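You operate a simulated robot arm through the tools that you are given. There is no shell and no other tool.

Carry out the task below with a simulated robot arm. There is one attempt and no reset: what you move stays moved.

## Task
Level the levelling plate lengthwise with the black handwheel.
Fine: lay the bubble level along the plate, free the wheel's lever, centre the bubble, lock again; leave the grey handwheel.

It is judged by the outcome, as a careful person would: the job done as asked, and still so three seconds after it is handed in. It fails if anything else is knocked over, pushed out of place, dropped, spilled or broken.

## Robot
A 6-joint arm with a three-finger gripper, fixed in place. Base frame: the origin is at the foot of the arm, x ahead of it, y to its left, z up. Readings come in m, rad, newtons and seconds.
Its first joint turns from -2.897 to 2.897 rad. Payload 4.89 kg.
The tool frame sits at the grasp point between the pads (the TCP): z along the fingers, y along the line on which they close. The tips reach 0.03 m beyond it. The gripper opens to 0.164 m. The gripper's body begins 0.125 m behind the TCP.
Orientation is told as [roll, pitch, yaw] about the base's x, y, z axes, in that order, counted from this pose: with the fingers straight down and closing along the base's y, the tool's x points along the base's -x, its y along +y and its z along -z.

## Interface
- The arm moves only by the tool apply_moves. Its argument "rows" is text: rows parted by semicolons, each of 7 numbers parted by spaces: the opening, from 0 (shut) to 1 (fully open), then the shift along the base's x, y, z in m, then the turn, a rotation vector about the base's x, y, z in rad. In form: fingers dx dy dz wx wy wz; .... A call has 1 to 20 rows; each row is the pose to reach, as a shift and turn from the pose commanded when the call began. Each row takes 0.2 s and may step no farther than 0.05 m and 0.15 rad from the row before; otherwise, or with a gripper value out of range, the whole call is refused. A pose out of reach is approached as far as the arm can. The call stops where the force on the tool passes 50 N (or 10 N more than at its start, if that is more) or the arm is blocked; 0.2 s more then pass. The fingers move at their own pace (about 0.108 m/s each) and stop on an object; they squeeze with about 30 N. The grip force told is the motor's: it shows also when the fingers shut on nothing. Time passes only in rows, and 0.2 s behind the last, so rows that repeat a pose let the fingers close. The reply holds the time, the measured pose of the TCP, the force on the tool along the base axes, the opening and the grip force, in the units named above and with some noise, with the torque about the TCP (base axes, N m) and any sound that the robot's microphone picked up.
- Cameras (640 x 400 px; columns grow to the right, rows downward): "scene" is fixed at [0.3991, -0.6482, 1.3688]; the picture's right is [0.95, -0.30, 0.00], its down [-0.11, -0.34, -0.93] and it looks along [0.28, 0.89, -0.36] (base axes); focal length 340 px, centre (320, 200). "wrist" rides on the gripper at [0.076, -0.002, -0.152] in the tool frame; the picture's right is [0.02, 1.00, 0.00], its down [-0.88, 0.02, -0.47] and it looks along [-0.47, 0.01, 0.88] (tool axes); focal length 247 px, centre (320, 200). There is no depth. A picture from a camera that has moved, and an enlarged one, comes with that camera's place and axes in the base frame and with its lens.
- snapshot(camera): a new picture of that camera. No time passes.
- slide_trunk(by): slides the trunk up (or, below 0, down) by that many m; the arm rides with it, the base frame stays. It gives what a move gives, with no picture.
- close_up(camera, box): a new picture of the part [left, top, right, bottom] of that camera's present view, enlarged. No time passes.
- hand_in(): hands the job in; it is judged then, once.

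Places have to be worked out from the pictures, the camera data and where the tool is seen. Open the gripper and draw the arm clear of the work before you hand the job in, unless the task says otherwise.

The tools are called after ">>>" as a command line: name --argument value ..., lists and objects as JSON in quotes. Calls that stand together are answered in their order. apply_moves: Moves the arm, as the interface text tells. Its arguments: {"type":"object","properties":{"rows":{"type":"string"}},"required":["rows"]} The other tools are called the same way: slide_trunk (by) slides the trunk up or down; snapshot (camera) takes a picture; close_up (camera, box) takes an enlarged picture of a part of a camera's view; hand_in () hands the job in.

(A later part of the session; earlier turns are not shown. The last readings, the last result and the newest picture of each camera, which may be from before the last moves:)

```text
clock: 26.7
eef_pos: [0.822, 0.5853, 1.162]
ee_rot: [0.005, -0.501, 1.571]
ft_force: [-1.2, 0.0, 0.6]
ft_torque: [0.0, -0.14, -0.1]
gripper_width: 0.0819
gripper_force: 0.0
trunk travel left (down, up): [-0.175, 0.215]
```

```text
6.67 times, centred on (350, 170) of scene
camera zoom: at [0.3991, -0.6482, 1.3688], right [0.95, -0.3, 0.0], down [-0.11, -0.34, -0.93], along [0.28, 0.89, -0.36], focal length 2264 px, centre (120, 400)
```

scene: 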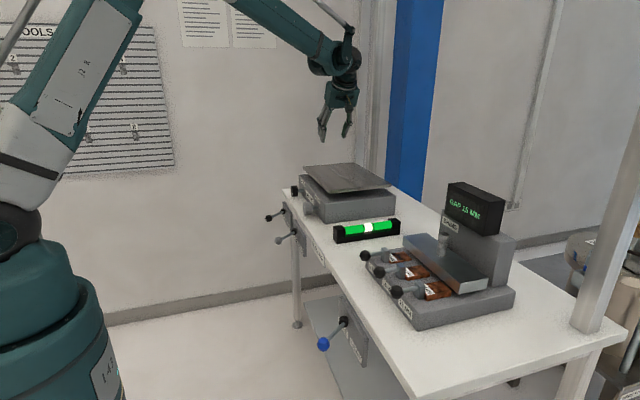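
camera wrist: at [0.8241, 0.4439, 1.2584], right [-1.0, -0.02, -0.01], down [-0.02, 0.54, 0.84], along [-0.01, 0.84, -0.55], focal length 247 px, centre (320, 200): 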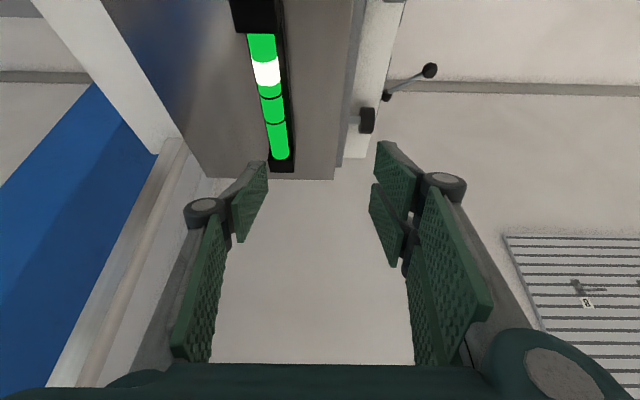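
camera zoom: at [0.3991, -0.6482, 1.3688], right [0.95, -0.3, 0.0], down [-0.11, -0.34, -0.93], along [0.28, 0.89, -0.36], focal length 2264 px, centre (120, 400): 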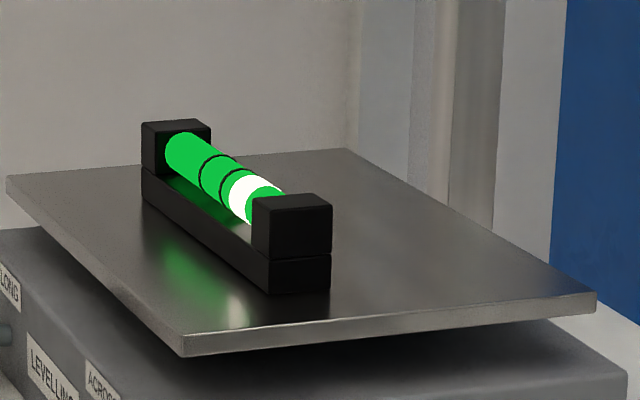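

The bubble is visible in the scene view, so I can monitor it while turning the wheel. Now I go in front of the black lever with the tool pointing down again, to see its hub and pivot clearly.

>>> apply_moves --rows "0.5 -0.027 0.014 0 0 0 -0.131; 0.5 -0.054 0.028 0 0 0 -0.262; 0.5 -0.081 0.042 0 0 0 -0.393; 0.5 -0.108 0.055 0 0 0 -0.524; 0.5 -0.135 0.069 0 0 0 -0.655; 0.5 -0.162 0.083 0 0 0 -0.786; 0.5 -0.189 0.097 0 0 0 -0.917; 0.5 -0.216 0.11 0 0 0 -1.048; 0.5 -0.243 0.124 0 0 0 -1.179; 0.5 -0.27 0.138 0 0 0 -1.31; 0.5 -0.297 0.152 0 0 0 -1.441; 0.5 -0.322 0.165 0 0 0 -1.571"

>>> apply_moves --rows "0 0 0 -0.04 0 0.125 0; 0 0 0 -0.08 0 0.25 0; 0 0 0 -0.12 0 0.375 0; 0 0 0 -0.16 0 0.5 0; 0 0 0 -0.19 0 0.5 0; 0 0 0 -0.19 0 0.5 0"

>>> snapshot --camera "wrist"

>>> snapshot --camera "scene"

```text
clock: 29.3
eef_pos: [0.5019, 0.7462, 1.1614]
ee_rot: [0.006, -0.5, -0.004]
ft_force: [1.5, -1.0, -0.2]
ft_torque: [0.12, 0.16, 0.06]
gripper_width: 0.0816
gripper_force: 0.0
trunk travel left (down, up): [-0.175, 0.215]
```

```text
clock: 30.7
eef_pos: [0.5025, 0.75, 0.9706]
ee_rot: [0.004, -0.001, 0.0]
ft_force: [0.7, 0.4, -1.0]
ft_torque: [-0.04, 0.07, 0.02]
gripper_width: 0.0001
gripper_force: 29.8
trunk travel left (down, up): [-0.175, 0.215]
```

```text
taken
camera wrist: at [0.4248, 0.7476, 1.1225], right [-0.02, 1.0, 0.0], down [0.88, 0.02, 0.47], along [0.47, 0.01, -0.88], focal length 247 px, centre (320, 200)
```

wrist: 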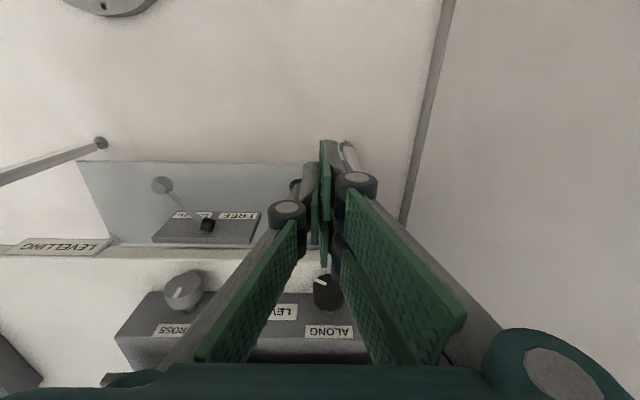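

```text
taken
```

scene: 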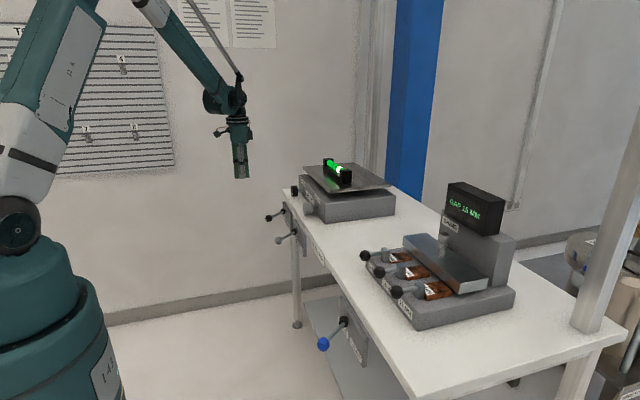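

The closed fingers hide the black lever, but the identical grey lever beside it is plain; I enlarge it to understand the mechanism.

>>> close_up --camera "wrist" --box '[140, 165, 270, 250]'

>>> close_up --camera "scene" --box '[320, 300, 370, 350]'

```text
4.71 times, centred on (205, 208) of wrist
camera zoom: at [0.4248, 0.7476, 1.1225], right [-0.02, 1.0, 0.0], down [0.88, 0.02, 0.47], along [0.47, 0.01, -0.88], focal length 1162 px, centre (861, 165)
```

zoom: 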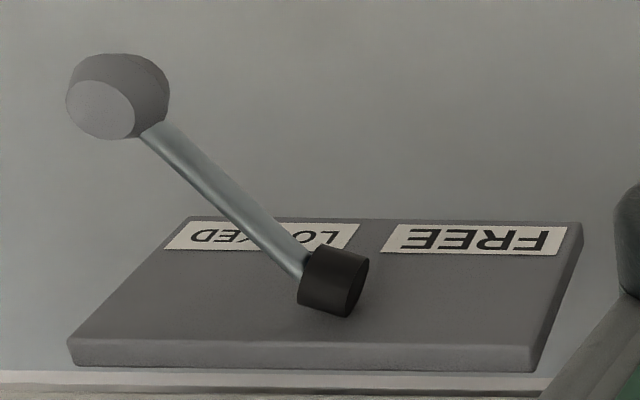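

```text
8.00 times, centred on (345, 325) of scene
camera zoom: at [0.3991, -0.6482, 1.3688], right [0.95, -0.3, 0.0], down [-0.11, -0.34, -0.93], along [0.28, 0.89, -0.36], focal length 2717 px, centre (120, -800)
```

zoom: 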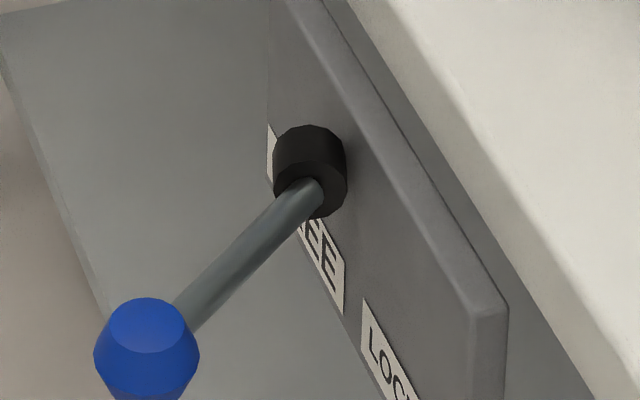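

To settle the lever's pivot axis, I enlarge the hubs further.

>>> close_up --camera "scene" --box '[332, 310, 352, 330]'

>>> close_up --camera "scene" --box '[276, 205, 292, 217]'

>>> close_up --camera "wrist" --box '[190, 205, 230, 240]'

```text
16.00 times, centred on (342, 320) of scene
camera zoom: at [0.3991, -0.6482, 1.3688], right [0.95, -0.3, 0.0], down [-0.11, -0.34, -0.93], along [0.28, 0.89, -0.36], focal length 5434 px, centre (-32, -1720)
```

zoom: 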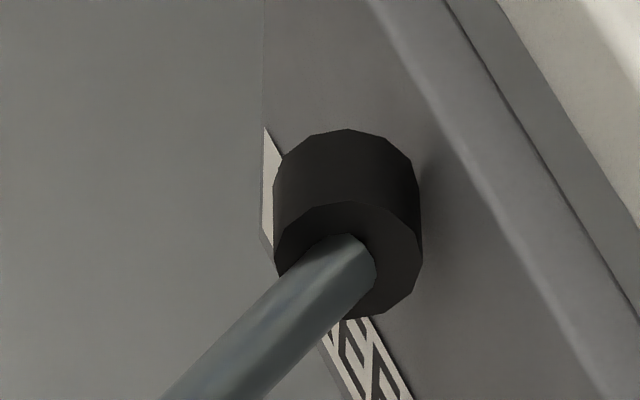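

```text
16.00 times, centred on (284, 211) of scene
camera zoom: at [0.3991, -0.6482, 1.3688], right [0.95, -0.3, 0.0], down [-0.11, -0.34, -0.93], along [0.28, 0.89, -0.36], focal length 5434 px, centre (896, 24)
```

zoom: 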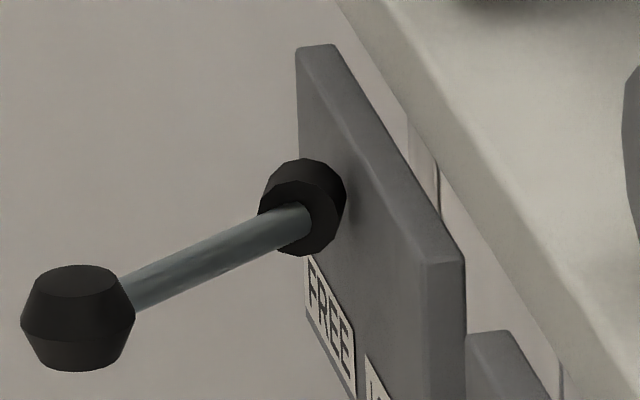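

```text
11.43 times, centred on (210, 222) of wrist
camera zoom: at [0.4248, 0.7476, 1.1225], right [-0.02, 1.0, 0.0], down [0.88, 0.02, 0.47], along [0.47, 0.01, -0.88], focal length 2823 px, centre (1577, -57)
```

zoom: 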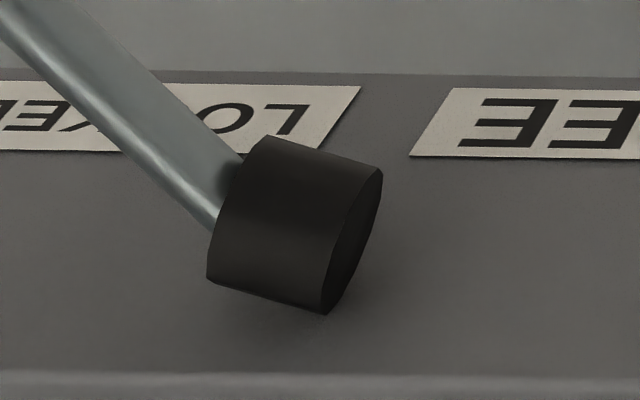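

The hub and knob show the lever lying horizontally, with its knob standing in front of the LOCKED label, so it most likely swings about a vertical pivot from LOCKED (-y) to FREE (+y). I open the fingers to uncover the black lever and fix its position more exactly.

>>> apply_moves --rows "1 0 0 0 0 0 0; 1 0 0 0 0 0 0; 1 0 0 0 0 0 0; 1 0 0 0 0 0 0"

>>> snapshot --camera "wrist"

>>> close_up --camera "wrist" --box '[240, 150, 400, 250]'

>>> close_up --camera "wrist" --box '[250, 240, 410, 370]'

```text
clock: 31.7
eef_pos: [0.5018, 0.7505, 0.9718]
ee_rot: [0.003, -0.002, 0.0]
ft_force: [-0.2, 1.0, 0.0]
ft_torque: [0.01, 0.03, -0.02]
gripper_width: 0.1637
gripper_force: 0.1
trunk travel left (down, up): [-0.175, 0.215]
```

```text
taken
camera wrist: at [0.4244, 0.7473, 1.1231], right [-0.02, 1.0, 0.0], down [0.88, 0.02, 0.47], along [0.47, 0.01, -0.88], focal length 247 px, centre (320, 200)
```

wrist: 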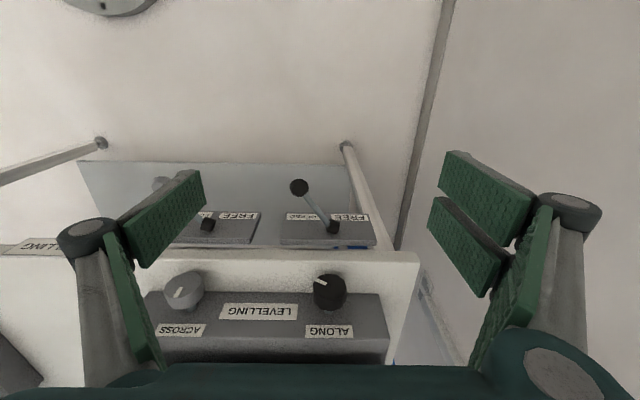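

```text
4.00 times, centred on (320, 200) of wrist
camera zoom: at [0.4244, 0.7473, 1.1231], right [-0.02, 1.0, 0.0], down [0.88, 0.02, 0.47], along [0.47, 0.01, -0.88], focal length 988 px, centre (320, 200)
```

zoom: 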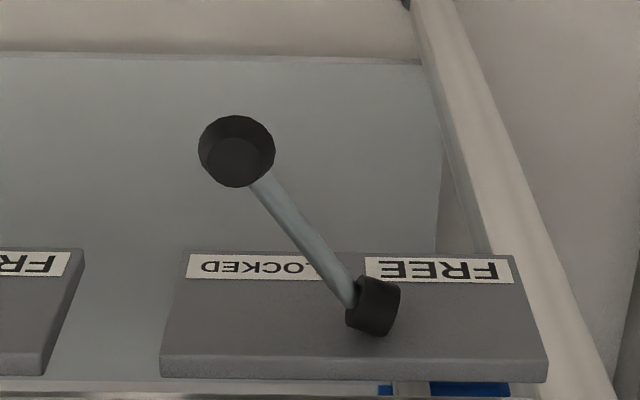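

```text
3.08 times, centred on (330, 305) of wrist
camera zoom: at [0.4244, 0.7473, 1.1231], right [-0.02, 1.0, 0.0], down [0.88, 0.02, 0.47], along [0.47, 0.01, -0.88], focal length 760 px, centre (289, -123)
```

zoom: 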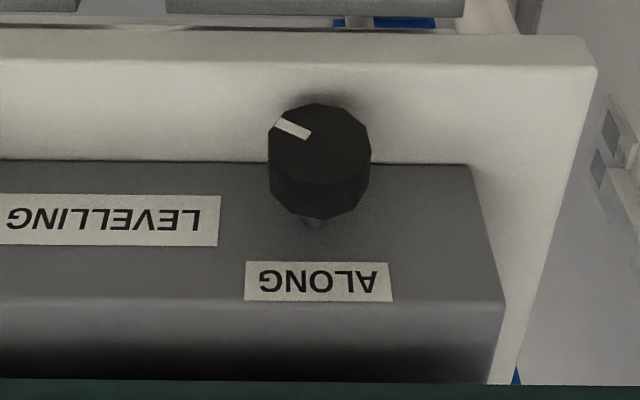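

Two independent sightings put the knob at (0.594, 0.718, 0.761). I'll cage it between slightly open fingers from above without squeezing, first coming over it and then lowering.

>>> apply_moves --rows "0.37 0.03 -0.01 -0.02 0 0 0; 0.37 0.06 -0.02 -0.04 0 0 0; 0.37 0.093 -0.032 -0.06 0 0 0; 0.37 0.093 -0.032 -0.09 0 0 0; 0.37 0.093 -0.032 -0.09 0 0 0"

>>> snapshot --camera "wrist"

>>> close_up --camera "scene" --box '[220, 130, 330, 250]'

```text
clock: 32.9
eef_pos: [0.5945, 0.7166, 0.8798]
ee_rot: [0.004, -0.001, -0.001]
ft_force: [0.4, -0.5, -0.5]
ft_torque: [-0.01, 0.07, -0.05]
gripper_width: 0.0606
gripper_force: 0.0
trunk travel left (down, up): [-0.175, 0.215]
```

```text
taken
camera wrist: at [0.518, 0.7143, 1.0319], right [-0.02, 1.0, 0.0], down [0.88, 0.02, 0.47], along [0.47, 0.01, -0.88], focal length 247 px, centre (320, 200)
```

wrist: 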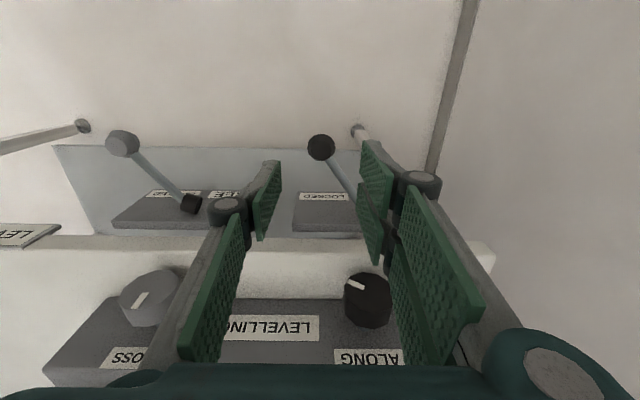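

```text
3.33 times, centred on (275, 190) of scene
camera zoom: at [0.3991, -0.6482, 1.3688], right [0.95, -0.3, 0.0], down [-0.11, -0.34, -0.93], along [0.28, 0.89, -0.36], focal length 1132 px, centre (470, 233)
```

zoom: 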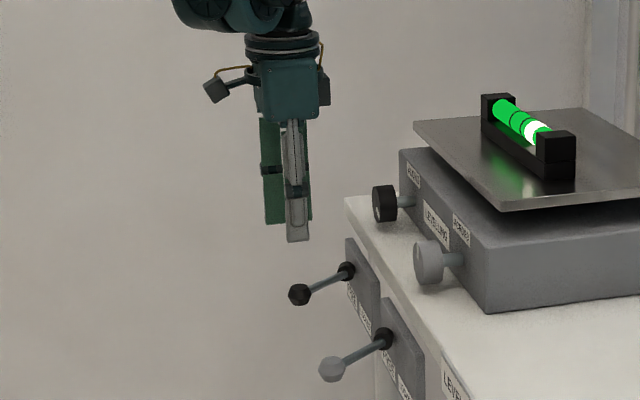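

The knob is exactly beneath the gripper. I lower so the fingertips flank it.

>>> apply_moves --rows "0.37 0 0 -0.04 0 0 0; 0.37 0 0 -0.08 0 0 0; 0.37 0 0 -0.105 0 0 0; 0.37 0 0 -0.105 0 0 0"

>>> close_up --camera "scene" --box '[240, 170, 310, 240]'

>>> close_up --camera "wrist" --box '[240, 120, 400, 240]'

```text
clock: 33.9
eef_pos: [0.5927, 0.7174, 0.7742]
ee_rot: [0.003, -0.001, 0.0]
ft_force: [-0.4, 0.3, -1.4]
ft_torque: [-0.08, 0.04, 0.02]
gripper_width: 0.0606
gripper_force: 0.0
trunk travel left (down, up): [-0.175, 0.215]
```

```text
5.71 times, centred on (275, 205) of scene
camera zoom: at [0.3991, -0.6482, 1.3688], right [0.95, -0.3, 0.0], down [-0.11, -0.34, -0.93], along [0.28, 0.89, -0.36], focal length 1941 px, centre (577, 171)
```

zoom: 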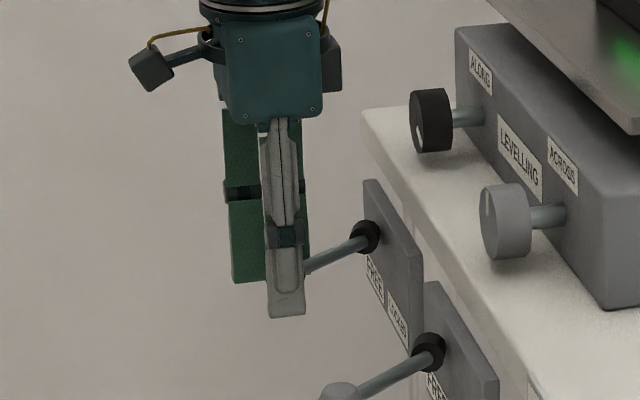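

```text
3.33 times, centred on (320, 180) of wrist
camera zoom: at [0.5159, 0.7142, 0.9267], right [-0.02, 1.0, 0.0], down [0.88, 0.02, 0.47], along [0.47, 0.01, -0.88], focal length 823 px, centre (320, 267)
```

zoom: 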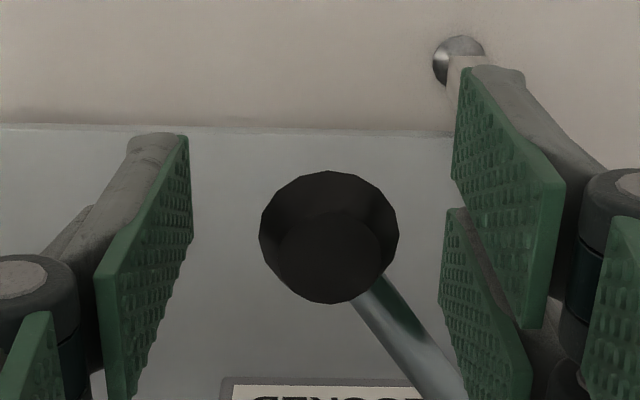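

The knob is caged. I push it gently a small way towards FREE along the expected arc, and check force and movement.

>>> apply_moves --rows "0.37 0 0.007 0 0 0 0; 0.37 -0.001 0.014 0 0 0 0; 0.37 -0.005 0.021 0 0 0 0; 0.37 -0.009 0.0285 0 0 0 0; 0.37 -0.009 0.0285 0 0 0 0"

>>> close_up --camera "scene" --box '[240, 170, 310, 240]'

>>> close_up --camera "wrist" --box '[240, 120, 400, 240]'

```text
clock: 35.1
eef_pos: [0.5861, 0.7458, 0.7759]
ee_rot: [0.005, -0.001, -0.002]
ft_force: [0.0, -0.2, 0.6]
ft_torque: [-0.01, 0.0, -0.03]
gripper_width: 0.0612
gripper_force: 1.1
trunk travel left (down, up): [-0.175, 0.215]
```

```text
5.71 times, centred on (275, 205) of scene
camera zoom: at [0.3991, -0.6482, 1.3688], right [0.95, -0.3, 0.0], down [-0.11, -0.34, -0.93], along [0.28, 0.89, -0.36], focal length 1941 px, centre (577, 171)
```

zoom: 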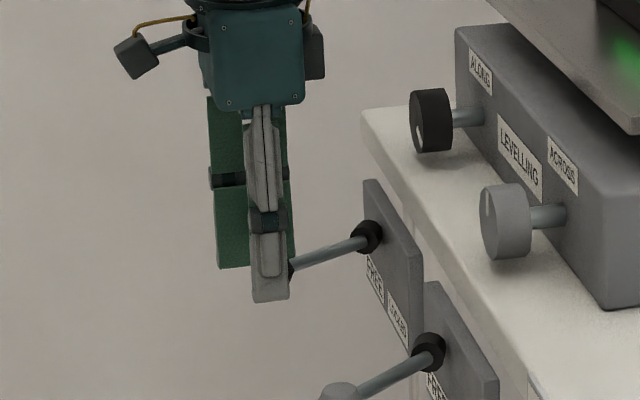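

```text
3.33 times, centred on (320, 180) of wrist
camera zoom: at [0.5084, 0.7426, 0.928], right [-0.02, 1.0, 0.0], down [0.88, 0.02, 0.47], along [0.47, 0.01, -0.88], focal length 823 px, centre (320, 267)
```

zoom: 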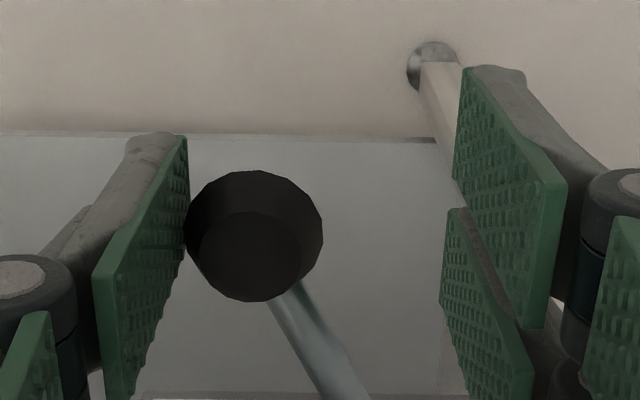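

The lever swings freely about its vertical pivot. I carry on along the arc towards FREE.

>>> apply_moves --rows "0.37 -0.0063 0.0152 0 0 0 0; 0.37 -0.01 0.0314 0 0 0 0; 0.37 -0.011 0.0446 0 0 0 0; 0.37 -0.01 0.0576 0 0 0 0; 0.37 -0.0063 0.074 0 0 0 0; 0.37 0 0.0892 0 0 0 0; 0.37 0 0.0892 0 0 0 0"

>>> close_up --camera "scene" --box '[240, 160, 320, 240]'

>>> close_up --camera "wrist" --box '[200, 120, 400, 260]'

```text
clock: 36.7
eef_pos: [0.5846, 0.8348, 0.7754]
ee_rot: [0.005, -0.002, 0.0]
ft_force: [-1.1, -1.3, -1.0]
ft_torque: [-0.03, 0.06, 0.01]
gripper_width: 0.0612
gripper_force: 0.6
trunk travel left (down, up): [-0.175, 0.215]
```

```text
5.00 times, centred on (280, 200) of scene
camera zoom: at [0.3991, -0.6482, 1.3688], right [0.95, -0.3, 0.0], down [-0.11, -0.34, -0.93], along [0.28, 0.89, -0.36], focal length 1698 px, centre (520, 200)
```

zoom: 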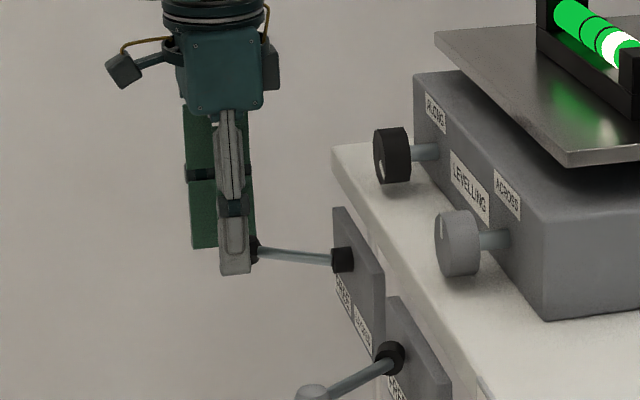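

```text
2.86 times, centred on (300, 190) of wrist
camera zoom: at [0.5078, 0.832, 0.9281], right [-0.02, 1.0, 0.0], down [0.88, 0.02, 0.47], along [0.47, 0.01, -0.88], focal length 706 px, centre (377, 229)
```

zoom: 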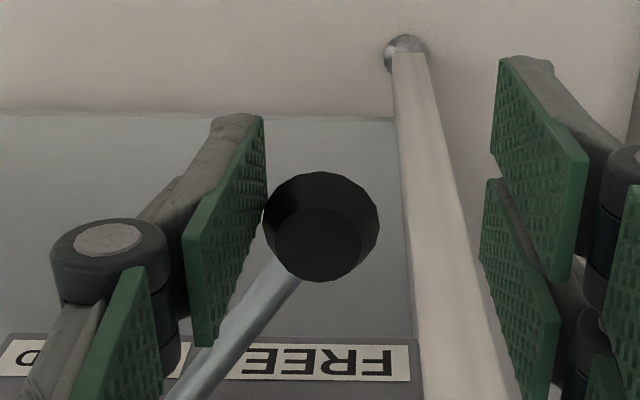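

The knob stands before the FREE label now. I push a little further in small steps to feel for the end stop.

>>> apply_moves --rows "0.37 0.002 0.004 0 0 0 0; 0.37 0.004 0.008 0 0 0 0; 0.37 0.007 0.012 0 0 0 0; 0.37 0.007 0.012 0 0 0 0"

>>> close_up --camera "wrist" --box '[200, 120, 400, 260]'

```text
clock: 37.7
eef_pos: [0.5925, 0.845, 0.7755]
ee_rot: [0.004, -0.002, -0.002]
ft_force: [-18.1, -44.2, -7.0]
ft_torque: [-0.52, 0.44, -1.02]
gripper_width: 0.0781
gripper_force: 21.9
trunk travel left (down, up): [-0.175, 0.215]
```

```text
2.86 times, centred on (300, 190) of wrist
camera zoom: at [0.5151, 0.8422, 0.9291], right [-0.02, 1.0, 0.0], down [0.88, 0.02, 0.47], along [0.47, 0.01, -0.88], focal length 706 px, centre (377, 229)
```

zoom: 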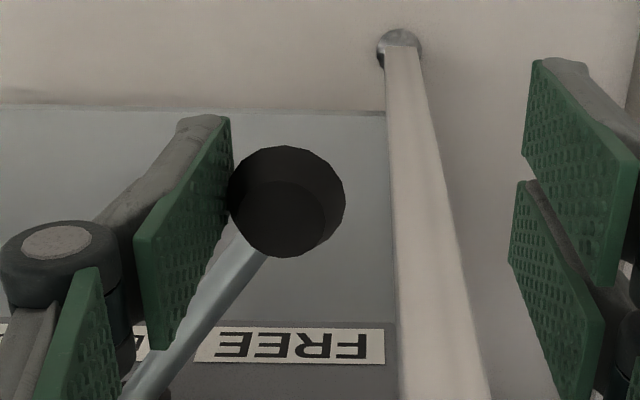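

That is the end stop (−44 N), so the lever is fully at FREE. I back off, lift out and check that it stays.

>>> apply_moves --rows "0.37 -0.003 -0.01 0 0 0 0; 0.37 -0.005 -0.016 0 0 0 0; 0.37 -0.005 -0.013 0 0 0 0; 0.37 -0.005 -0.013 0.04 0 0 0; 0.37 -0.01 -0.013 0.08 0 0 0; 0.37 -0.02 -0.02 0.12 0 0 0; 0.37 -0.02 -0.02 0.12 0 0 0"

>>> snapshot --camera "wrist"

>>> close_up --camera "scene" --box '[240, 150, 340, 240]'

```text
clock: 39.3
eef_pos: [0.572, 0.8253, 0.8984]
ee_rot: [0.004, 0.0, 0.0]
ft_force: [-0.1, 0.4, 0.6]
ft_torque: [0.05, 0.0, -0.03]
gripper_width: 0.0606
gripper_force: 0.0
trunk travel left (down, up): [-0.175, 0.215]
```

```text
taken
camera wrist: at [0.4945, 0.8229, 1.05], right [-0.02, 1.0, 0.0], down [0.88, 0.02, 0.47], along [0.47, 0.01, -0.88], focal length 247 px, centre (320, 200)
```

wrist: 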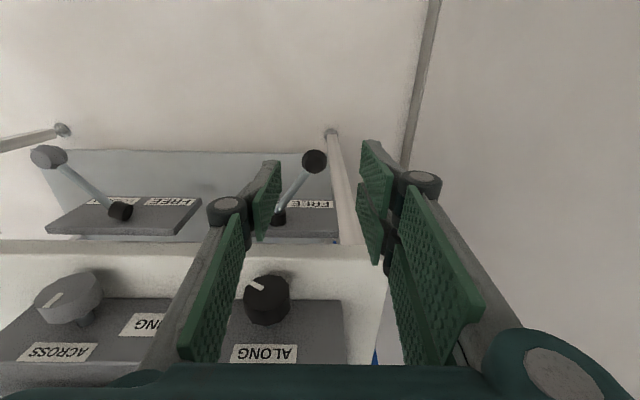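

```text
4.44 times, centred on (290, 195) of scene
camera zoom: at [0.3991, -0.6482, 1.3688], right [0.95, -0.3, 0.0], down [-0.11, -0.34, -0.93], along [0.28, 0.89, -0.36], focal length 1509 px, centre (453, 222)
```

zoom: 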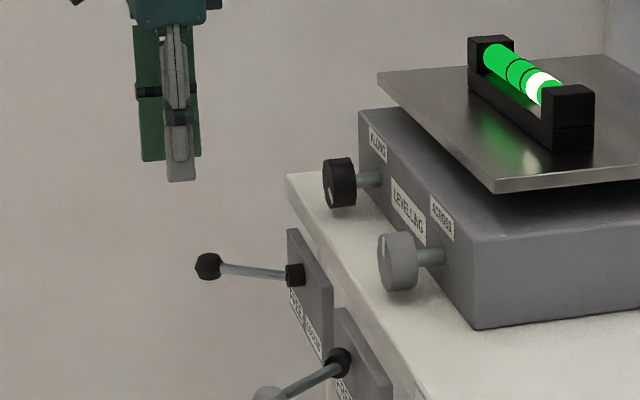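

The lever rests at FREE. Next is the black wheel, centred near (0.725, 0.769, 0.857) with its axis along x. I'll come at it from the front with the tool pitched about 66° so the wrist camera stays above the levers, beginning with a stand-off pose.

>>> apply_moves --rows "0.5 0 -0.007 0.015 0 -0.144 0; 0.5 0 -0.014 0.03 0 -0.288 0; 0.5 0 -0.021 0.03 0 -0.432 0; 0.5 0 -0.028 0.03 0 -0.576 0; 0.5 0 -0.035 0.03 0 -0.72 0; 0.5 0 -0.042 0.03 0 -0.864 0; 0.5 0 -0.049 0.03 0 -1.008 0; 0.5 0 -0.056 0.03 0 -1.15 0; 0.5 0.02 -0.056 0.03 0 -1.15 0; 0.5 0.02 -0.056 0.03 0 -1.15 0"

>>> snapshot --camera "wrist"

>>> close_up --camera "scene" --box '[220, 130, 340, 240]'

```text
clock: 41.5
eef_pos: [0.592, 0.7725, 0.926]
ee_rot: [0.005, -1.153, -0.002]
ft_force: [-0.1, 0.5, -0.4]
ft_torque: [-0.03, -0.06, 0.01]
gripper_width: 0.0821
gripper_force: 0.1
trunk travel left (down, up): [-0.175, 0.215]
```

```text
taken
camera wrist: at [0.4217, 0.7697, 0.9189], right [-0.01, 1.0, -0.02], down [-0.07, 0.02, 1.0], along [1.0, 0.01, 0.07], focal length 247 px, centre (320, 200)
```

wrist: 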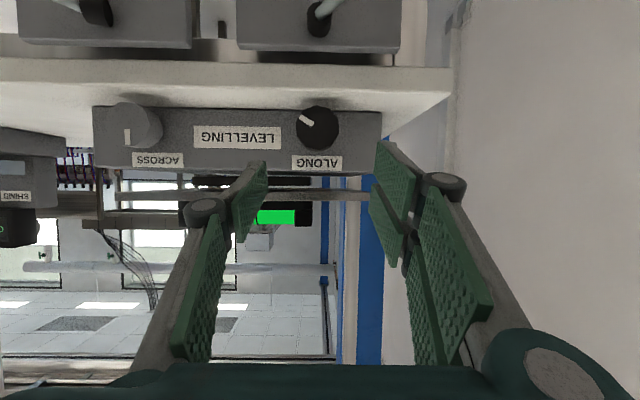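

```text
3.64 times, centred on (280, 185) of scene
camera zoom: at [0.3991, -0.6482, 1.3688], right [0.95, -0.3, 0.0], down [-0.11, -0.34, -0.93], along [0.28, 0.89, -0.36], focal length 1235 px, centre (466, 254)
```

zoom: 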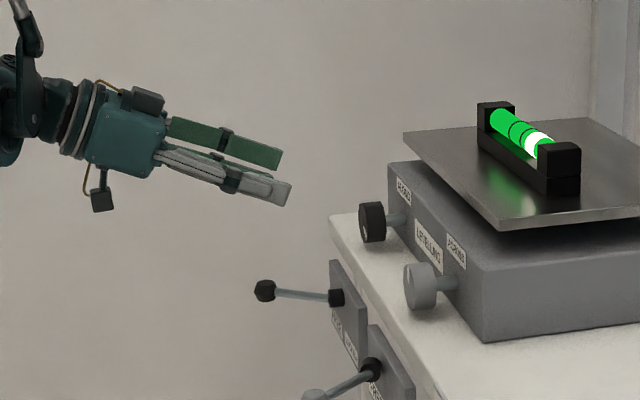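

Good head-on view (inverted). I enlarge the wheel to pin down its centre and the marker angle.

>>> close_up --camera "wrist" --box '[270, 90, 370, 180]'

>>> close_up --camera "wrist" --box '[180, 160, 380, 260]'

>>> close_up --camera "scene" --box '[325, 150, 360, 185]'

```text
4.44 times, centred on (320, 135) of wrist
camera zoom: at [0.4217, 0.7697, 0.9189], right [-0.01, 1.0, -0.02], down [-0.07, 0.02, 1.0], along [1.0, 0.01, 0.07], focal length 1098 px, centre (320, 489)
```

zoom: 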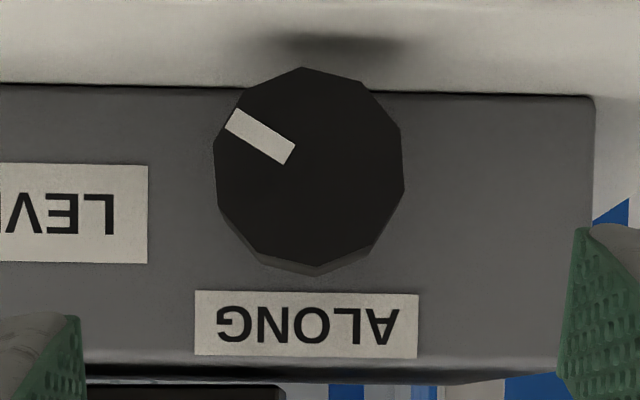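

```text
3.20 times, centred on (280, 210) of wrist
camera zoom: at [0.4217, 0.7697, 0.9189], right [-0.01, 1.0, -0.02], down [-0.07, 0.02, 1.0], along [1.0, 0.01, 0.07], focal length 790 px, centre (448, 168)
```

zoom: 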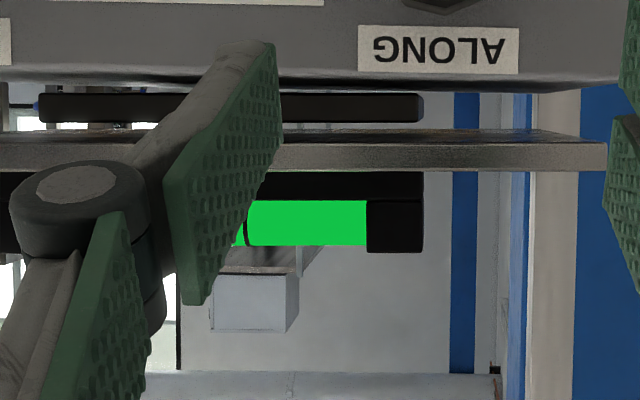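

```text
11.43 times, centred on (342, 168) of scene
camera zoom: at [0.3991, -0.6482, 1.3688], right [0.95, -0.3, 0.0], down [-0.11, -0.34, -0.93], along [0.28, 0.89, -0.36], focal length 3881 px, centre (63, 571)
```

zoom: 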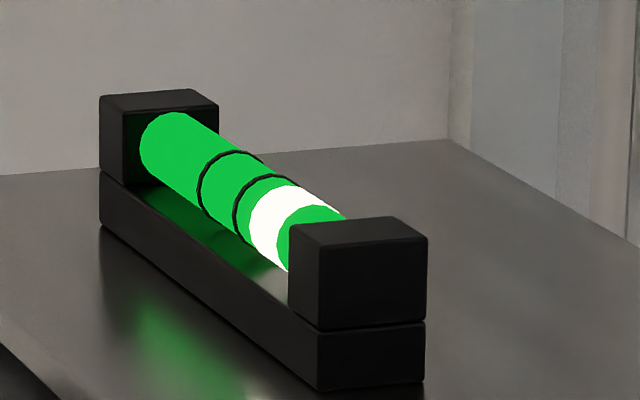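

The wheel centre works out at y≈0.768, z≈0.855, radius 0.025, with its front face at x≈0.712. I drop to its height and advance to just short of it, then check alignment.

>>> apply_moves --rows "0.5 0.01 -0.003 -0.03 0 0 0; 0.5 0.03 -0.003 -0.0655 0 0 0; 0.5 0.06 -0.003 -0.0655 0 0 0; 0.5 0.08 -0.003 -0.0655 0 0 0; 0.5 0.08 -0.003 -0.0655 0 0 0"

>>> snapshot --camera "wrist"

>>> close_up --camera "scene" --box '[250, 160, 330, 230]'

```text
clock: 42.7
eef_pos: [0.6725, 0.7694, 0.8623]
ee_rot: [0.006, -1.153, -0.002]
ft_force: [-0.5, 0.9, 0.4]
ft_torque: [-0.05, -0.05, -0.01]
gripper_width: 0.0821
gripper_force: 0.1
trunk travel left (down, up): [-0.175, 0.215]
```

```text
taken
camera wrist: at [0.5013, 0.7652, 0.8541], right [-0.01, 1.0, -0.02], down [-0.07, 0.02, 1.0], along [1.0, 0.01, 0.07], focal length 247 px, centre (320, 200)
```

wrist: 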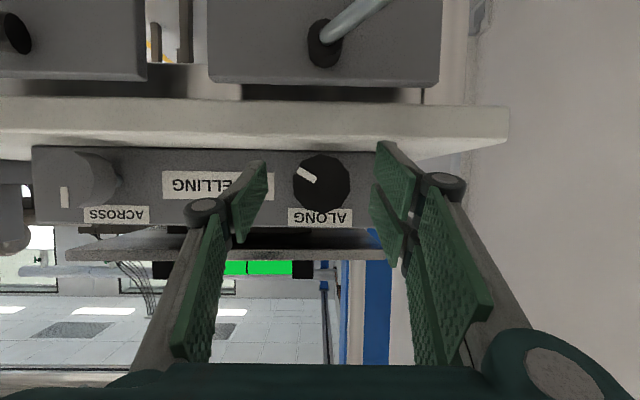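

```text
5.71 times, centred on (290, 195) of scene
camera zoom: at [0.3991, -0.6482, 1.3688], right [0.95, -0.3, 0.0], down [-0.11, -0.34, -0.93], along [0.28, 0.89, -0.36], focal length 1941 px, centre (491, 229)
```

zoom: 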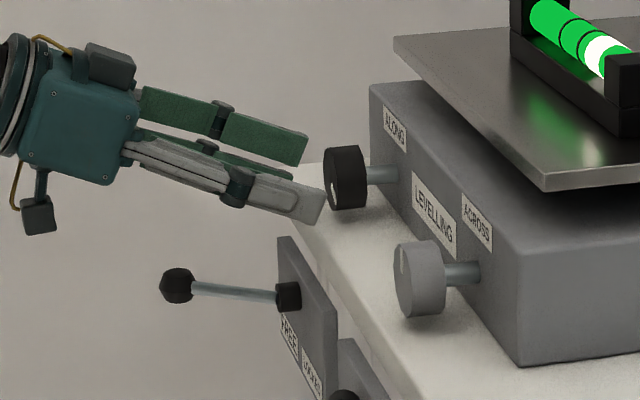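

The wheel is centred between the fingers (y≈0.768, z≈0.854). I advance 36 mm so the pads flank it, and close.

>>> apply_moves --rows "0.5 0.018 0 0 0 0 0; 0.5 0.036 0 0 0 0 0; 0.5 0.036 0 0 0 0 0"

>>> close_up --camera "scene" --box '[260, 160, 330, 220]'

>>> snapshot --camera "wrist"

```text
clock: 43.5
eef_pos: [0.7087, 0.7679, 0.8615]
ee_rot: [0.005, -1.152, -0.003]
ft_force: [-0.2, -0.1, 1.0]
ft_torque: [0.0, 0.01, 0.03]
gripper_width: 0.0819
gripper_force: 0.0
trunk travel left (down, up): [-0.175, 0.215]
```

```text
6.67 times, centred on (295, 190) of scene
camera zoom: at [0.3991, -0.6482, 1.3688], right [0.95, -0.3, 0.0], down [-0.11, -0.34, -0.93], along [0.28, 0.89, -0.36], focal length 2264 px, centre (487, 267)
```

zoom: 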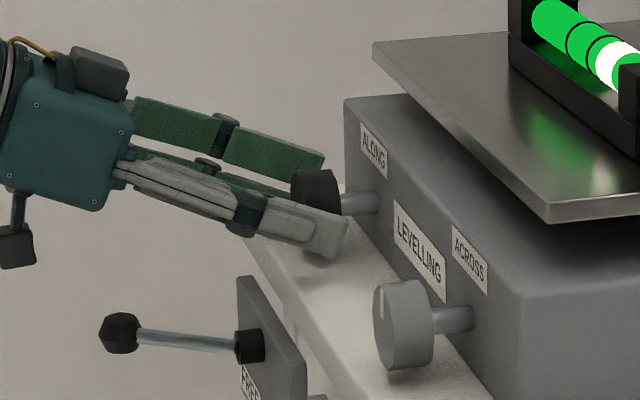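

```text
taken
camera wrist: at [0.5377, 0.7645, 0.8538], right [-0.01, 1.0, -0.02], down [-0.07, 0.02, 1.0], along [1.0, 0.01, 0.07], focal length 247 px, centre (320, 200)
```

wrist: 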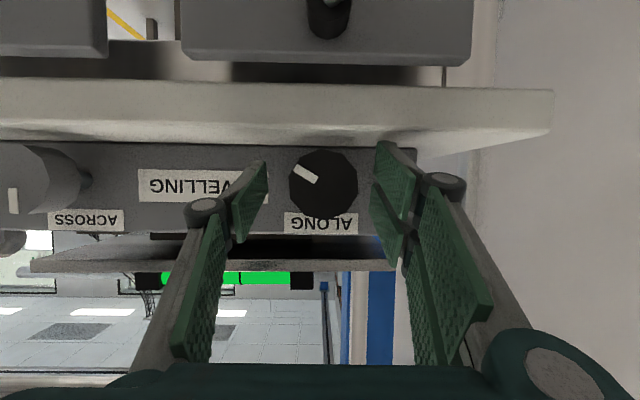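

Pads flank the wheel properly. I close on it.

>>> apply_moves --rows "0.35 0 0 0 0 0 0; 0.2 0 0 0 0 0 0; 0.2 0 0 0 0 0 0; 0.2 0 0 0 0 0 0"

>>> close_up --camera "wrist" --box '[240, 110, 420, 260]'

>>> close_up --camera "scene" --box '[325, 150, 360, 185]'

```text
clock: 44.5
eef_pos: [0.7084, 0.7689, 0.8606]
ee_rot: [0.005, -1.152, 0.001]
ft_force: [19.0, 42.6, 15.3]
ft_torque: [0.22, -0.4, 1.2]
gripper_width: 0.0513
gripper_force: 45.3
trunk travel left (down, up): [-0.175, 0.215]
```

```text
2.67 times, centred on (330, 185) of wrist
camera zoom: at [0.5375, 0.7663, 0.8535], right [-0.01, 1.0, -0.02], down [-0.07, 0.02, 1.0], along [1.0, 0.02, 0.07], focal length 659 px, centre (293, 240)
```

zoom: 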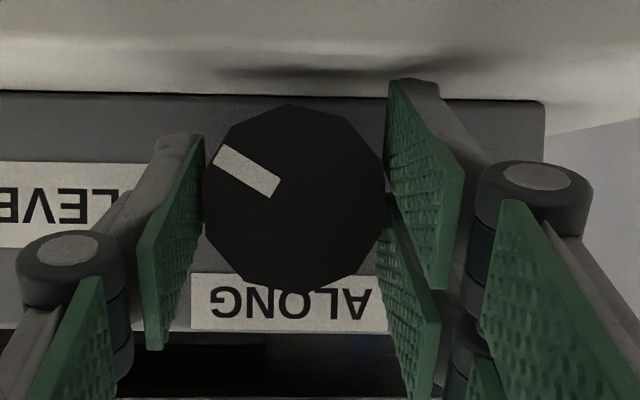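

```text
11.43 times, centred on (342, 168) of scene
camera zoom: at [0.3991, -0.6482, 1.3688], right [0.95, -0.3, 0.0], down [-0.11, -0.34, -0.93], along [0.28, 0.89, -0.36], focal length 3881 px, centre (63, 571)
```

zoom: 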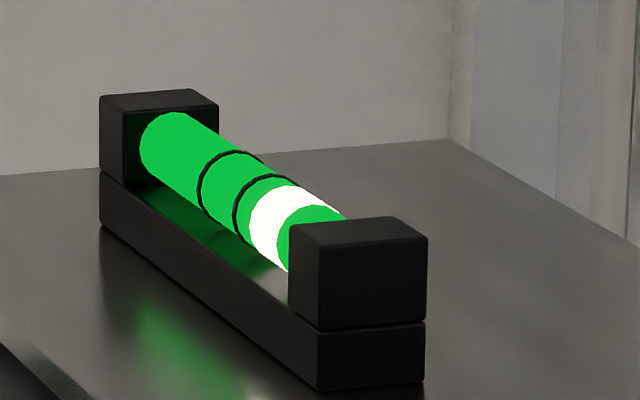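

Gripped (0.051 m), but with about 43 N side load in y, because the TCP is a hair off the wheel axis. I shift by about 1 mm to relieve it.

>>> apply_moves --rows "0.2 0.0005 0.0007 0.0003 0 0 0; 0.2 0.0006 0.0013 0.0004 0 0 0; 0.2 0.0006 0.0013 0.0004 0 0 0"

```text
clock: 45.3
eef_pos: [0.708, 0.7688, 0.861]
ee_rot: [0.005, -1.15, -0.002]
ft_force: [7.1, 41.9, 19.7]
ft_torque: [0.24, -0.59, 1.13]
gripper_width: 0.0514
gripper_force: 45.1
trunk travel left (down, up): [-0.175, 0.215]
```

The side load hasn't eased; I shift a further 3 mm in +y in small steps to see the trend.

>>> apply_moves --rows "0.2 0 0.001 0 0 0 0; 0.2 0 0.002 0 0 0 0; 0.2 0 0.002 0 0 0 0"

>>> close_up --camera "wrist" --box '[240, 110, 420, 260]'

```text
clock: 46.1
eef_pos: [0.7083, 0.7704, 0.8618]
ee_rot: [0.005, -1.152, 0.0]
ft_force: [-7.5, 14.5, 14.8]
ft_torque: [0.04, -0.5, 0.37]
gripper_width: 0.0513
gripper_force: 45.0
trunk travel left (down, up): [-0.175, 0.215]
```

```text
2.67 times, centred on (330, 185) of wrist
camera zoom: at [0.5374, 0.7671, 0.8536], right [-0.01, 1.0, -0.02], down [-0.07, 0.02, 1.0], along [1.0, 0.01, 0.07], focal length 659 px, centre (293, 240)
```

zoom: 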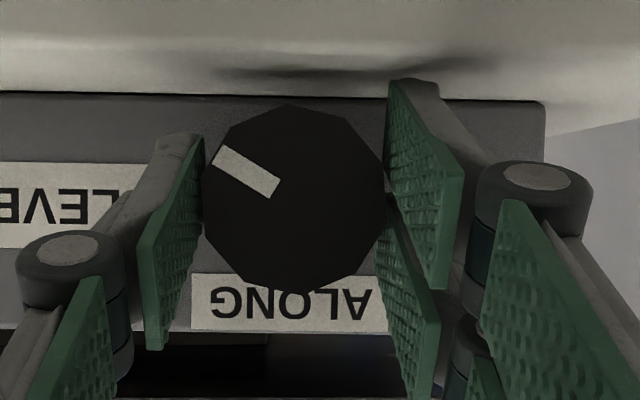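

Balanced now (small residual). The wheel is clamped; I try a first turn of +0.3 rad about x and see which way the bubble goes.

>>> apply_moves --rows "0.2 0 0.001 0.0005 0 0 0; 0.2 0 0.0004 0.0005 0.1 0 0; 0.2 0 -0.0002 0.0004 0.2 0 0; 0.2 0 -0.0008 0.0002 0.3 0 0; 0.2 0 -0.0008 0.0002 0.3 0 0"

>>> close_up --camera "scene" --box '[325, 150, 360, 185]'

>>> close_up --camera "wrist" --box '[240, 110, 420, 260]'

>>> close_up --camera "scene" --box '[260, 160, 330, 220]'

```text
clock: 47.3
eef_pos: [0.7083, 0.768, 0.8608]
ee_rot: [0.655, -1.058, -0.588]
ft_force: [-20.5, -30.3, -11.1]
ft_torque: [-0.11, 0.48, -1.0]
gripper_width: 0.0513
gripper_force: 44.6
trunk travel left (down, up): [-0.175, 0.215]
```

```text
11.43 times, centred on (342, 168) of scene
camera zoom: at [0.3991, -0.6482, 1.3688], right [0.95, -0.3, 0.0], down [-0.11, -0.34, -0.93], along [0.28, 0.89, -0.36], focal length 3881 px, centre (63, 571)
```

zoom: 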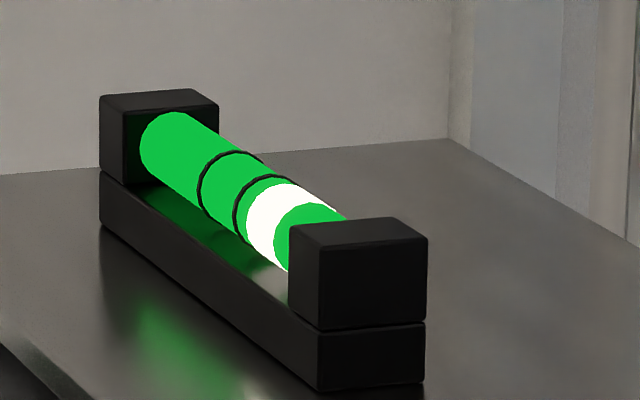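

```text
2.67 times, centred on (330, 185) of wrist
camera zoom: at [0.5375, 0.7683, 0.8532], right [-0.01, 0.96, 0.28], down [-0.07, -0.28, 0.96], along [1.0, -0.01, 0.07], focal length 659 px, centre (293, 240)
```

zoom: 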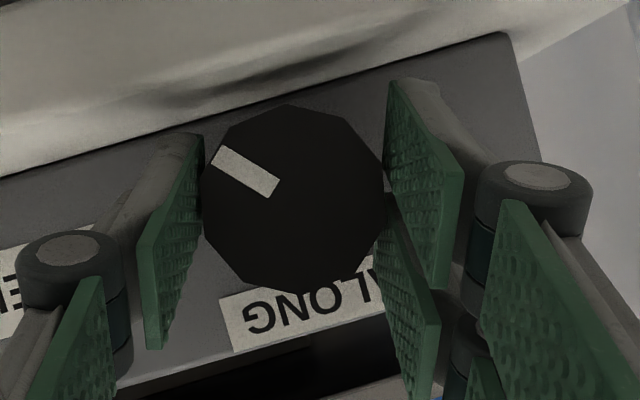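

```text
6.67 times, centred on (295, 190) of scene
camera zoom: at [0.3991, -0.6482, 1.3688], right [0.95, -0.3, 0.0], down [-0.11, -0.34, -0.93], along [0.28, 0.89, -0.36], focal length 2264 px, centre (487, 267)
```

zoom: 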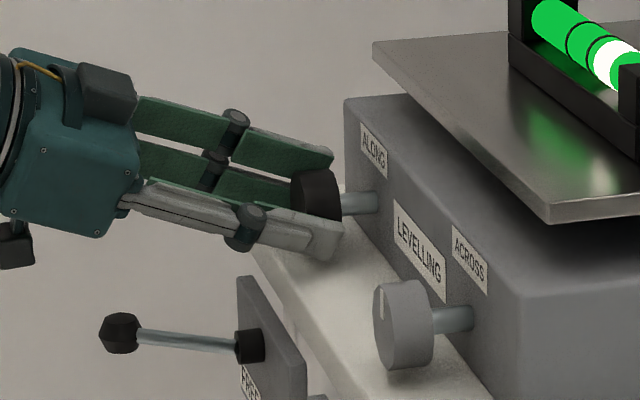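

The marker turned with the gripper and the bubble crept toward the rings, so +x is the right turning direction and roughly 3 rad in total is needed. I'll work in strokes from -0.4 to +0.4 rad, opening little so the lower finger clears the bench. First I finish this stroke.

>>> apply_moves --rows "0.2 0 -0.0015 -0.0002 0 0 0; 0.2 0 -0.0025 -0.0004 0.06 0 0; 0.2 0 -0.0034 -0.0007 0.12 0 0; 0.2 0 -0.0034 -0.0007 0.12 0 0"

>>> close_up --camera "scene" --box '[325, 150, 360, 185]'

>>> close_up --camera "scene" --box '[275, 170, 315, 205]'

```text
clock: 48.3
eef_pos: [0.7079, 0.7674, 0.8611]
ee_rot: [0.841, -0.986, -0.742]
ft_force: [-3.8, -1.3, 4.5]
ft_torque: [0.0, -0.33, 0.16]
gripper_width: 0.0513
gripper_force: 45.7
trunk travel left (down, up): [-0.175, 0.215]
```

```text
11.43 times, centred on (342, 168) of scene
camera zoom: at [0.3991, -0.6482, 1.3688], right [0.95, -0.3, 0.0], down [-0.11, -0.34, -0.93], along [0.28, 0.89, -0.36], focal length 3881 px, centre (63, 571)
```

zoom: 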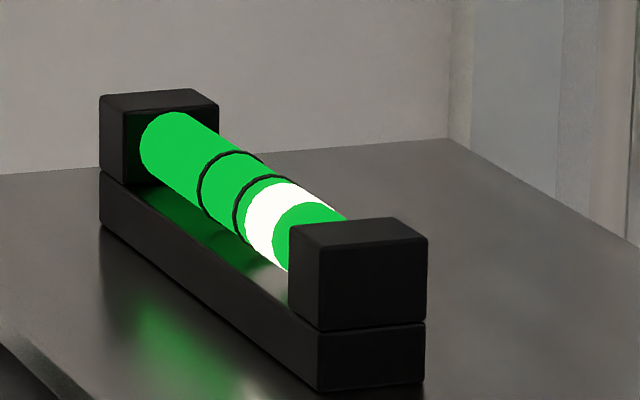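

```text
11.43 times, centred on (295, 188) of scene
camera zoom: at [0.3991, -0.6482, 1.3688], right [0.95, -0.3, 0.0], down [-0.11, -0.34, -0.93], along [0.28, 0.89, -0.36], focal length 3881 px, centre (606, 343)
```

zoom: 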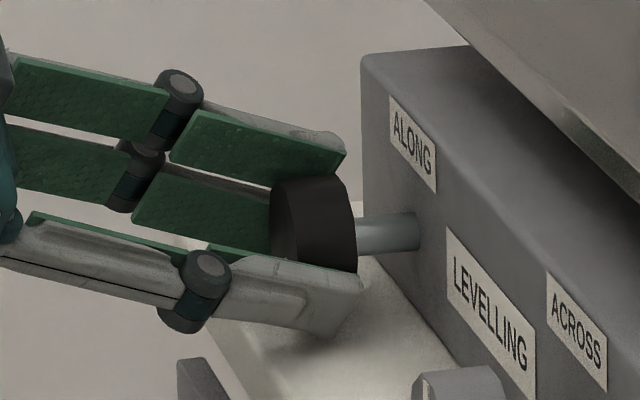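

Forces are balanced when I allow for the axis being about 13 mm below the TCP. I release slightly, retract, roll back to -0.4 rad, and return to the wheel.

>>> apply_moves --rows "0.38 0 0 0 0 0 0; 0.38 0 0 0 0 0 0; 0.38 -0.025 0 0 0 0 0; 0.38 -0.05 0 0 0 0 0; 0.38 -0.05 0.0017 0.0005 -0.137 0 0; 0.38 -0.05 0.0035 0.0008 -0.274 0 0; 0.38 -0.05 0.0053 0.001 -0.41 0 0; 0.38 -0.05 0.007 0.0008 -0.547 0 0; 0.38 -0.05 0.0087 0.0005 -0.684 0 0; 0.38 -0.05 0.0103 0.0001 -0.82 0 0; 0.38 -0.05 0.0103 0.0001 -0.82 0 0; 0.38 -0.025 0.0103 0.0001 -0.82 0 0; 0.38 0 0.0103 0.0001 -0.82 0 0; 0.38 0 0.0103 0.0001 -0.82 0 0"

>>> close_up --camera "wrist" --box '[240, 110, 420, 260]'

>>> close_up --camera "scene" --box '[270, 165, 320, 210]'

>>> close_up --camera "scene" --box '[325, 150, 360, 185]'

```text
clock: 51.0
eef_pos: [0.6902, 0.7803, 0.8592]
ee_rot: [-0.799, -0.999, 0.722]
ft_force: [-11.6, 1.2, 7.6]
ft_torque: [0.15, 0.13, 0.03]
gripper_width: 0.0728
gripper_force: 6.1
trunk travel left (down, up): [-0.175, 0.215]
stopped in row 13: the force on the tool passed its limit at 105 N (the readings are from after the stop); the commanded pose is now the measured one
```

```text
2.67 times, centred on (330, 185) of wrist
camera zoom: at [0.5189, 0.7741, 0.8539], right [-0.02, 0.91, -0.41], down [-0.07, 0.4, 0.91], along [1.0, 0.04, 0.06], focal length 659 px, centre (293, 240)
```

zoom: 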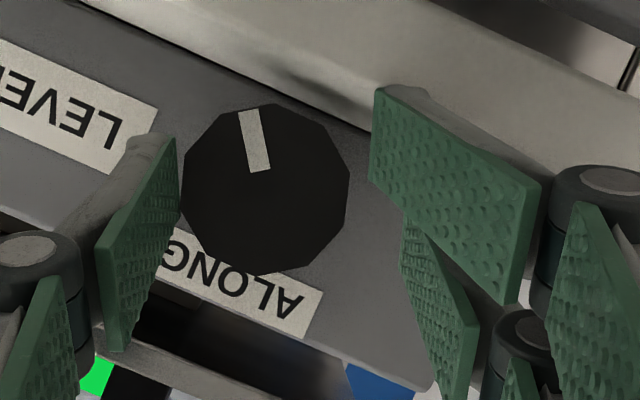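

```text
8.89 times, centred on (295, 188) of scene
camera zoom: at [0.3991, -0.6482, 1.3688], right [0.95, -0.3, 0.0], down [-0.11, -0.34, -0.93], along [0.28, 0.89, -0.36], focal length 3019 px, centre (542, 311)
```

zoom: 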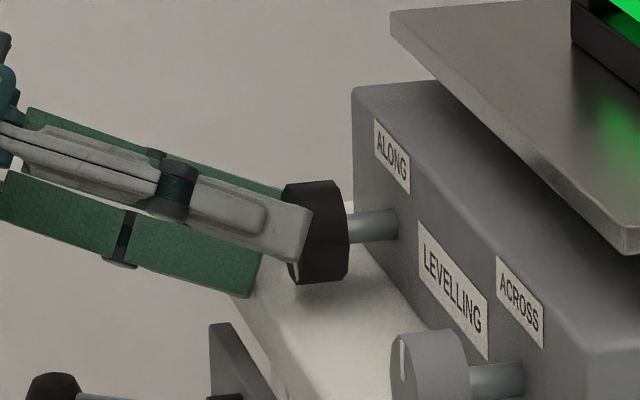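

```text
11.43 times, centred on (342, 168) of scene
camera zoom: at [0.3991, -0.6482, 1.3688], right [0.95, -0.3, 0.0], down [-0.11, -0.34, -0.93], along [0.28, 0.89, -0.36], focal length 3881 px, centre (63, 571)
```

zoom: 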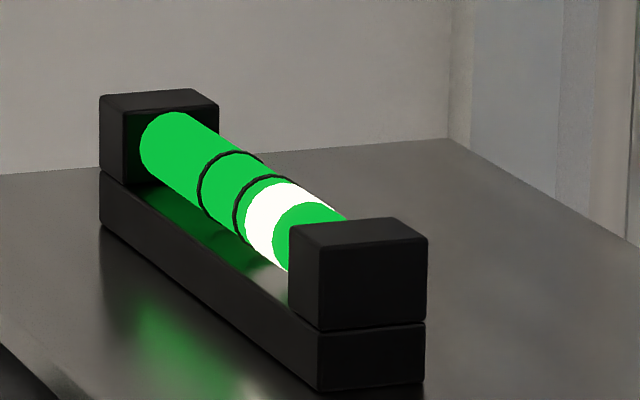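

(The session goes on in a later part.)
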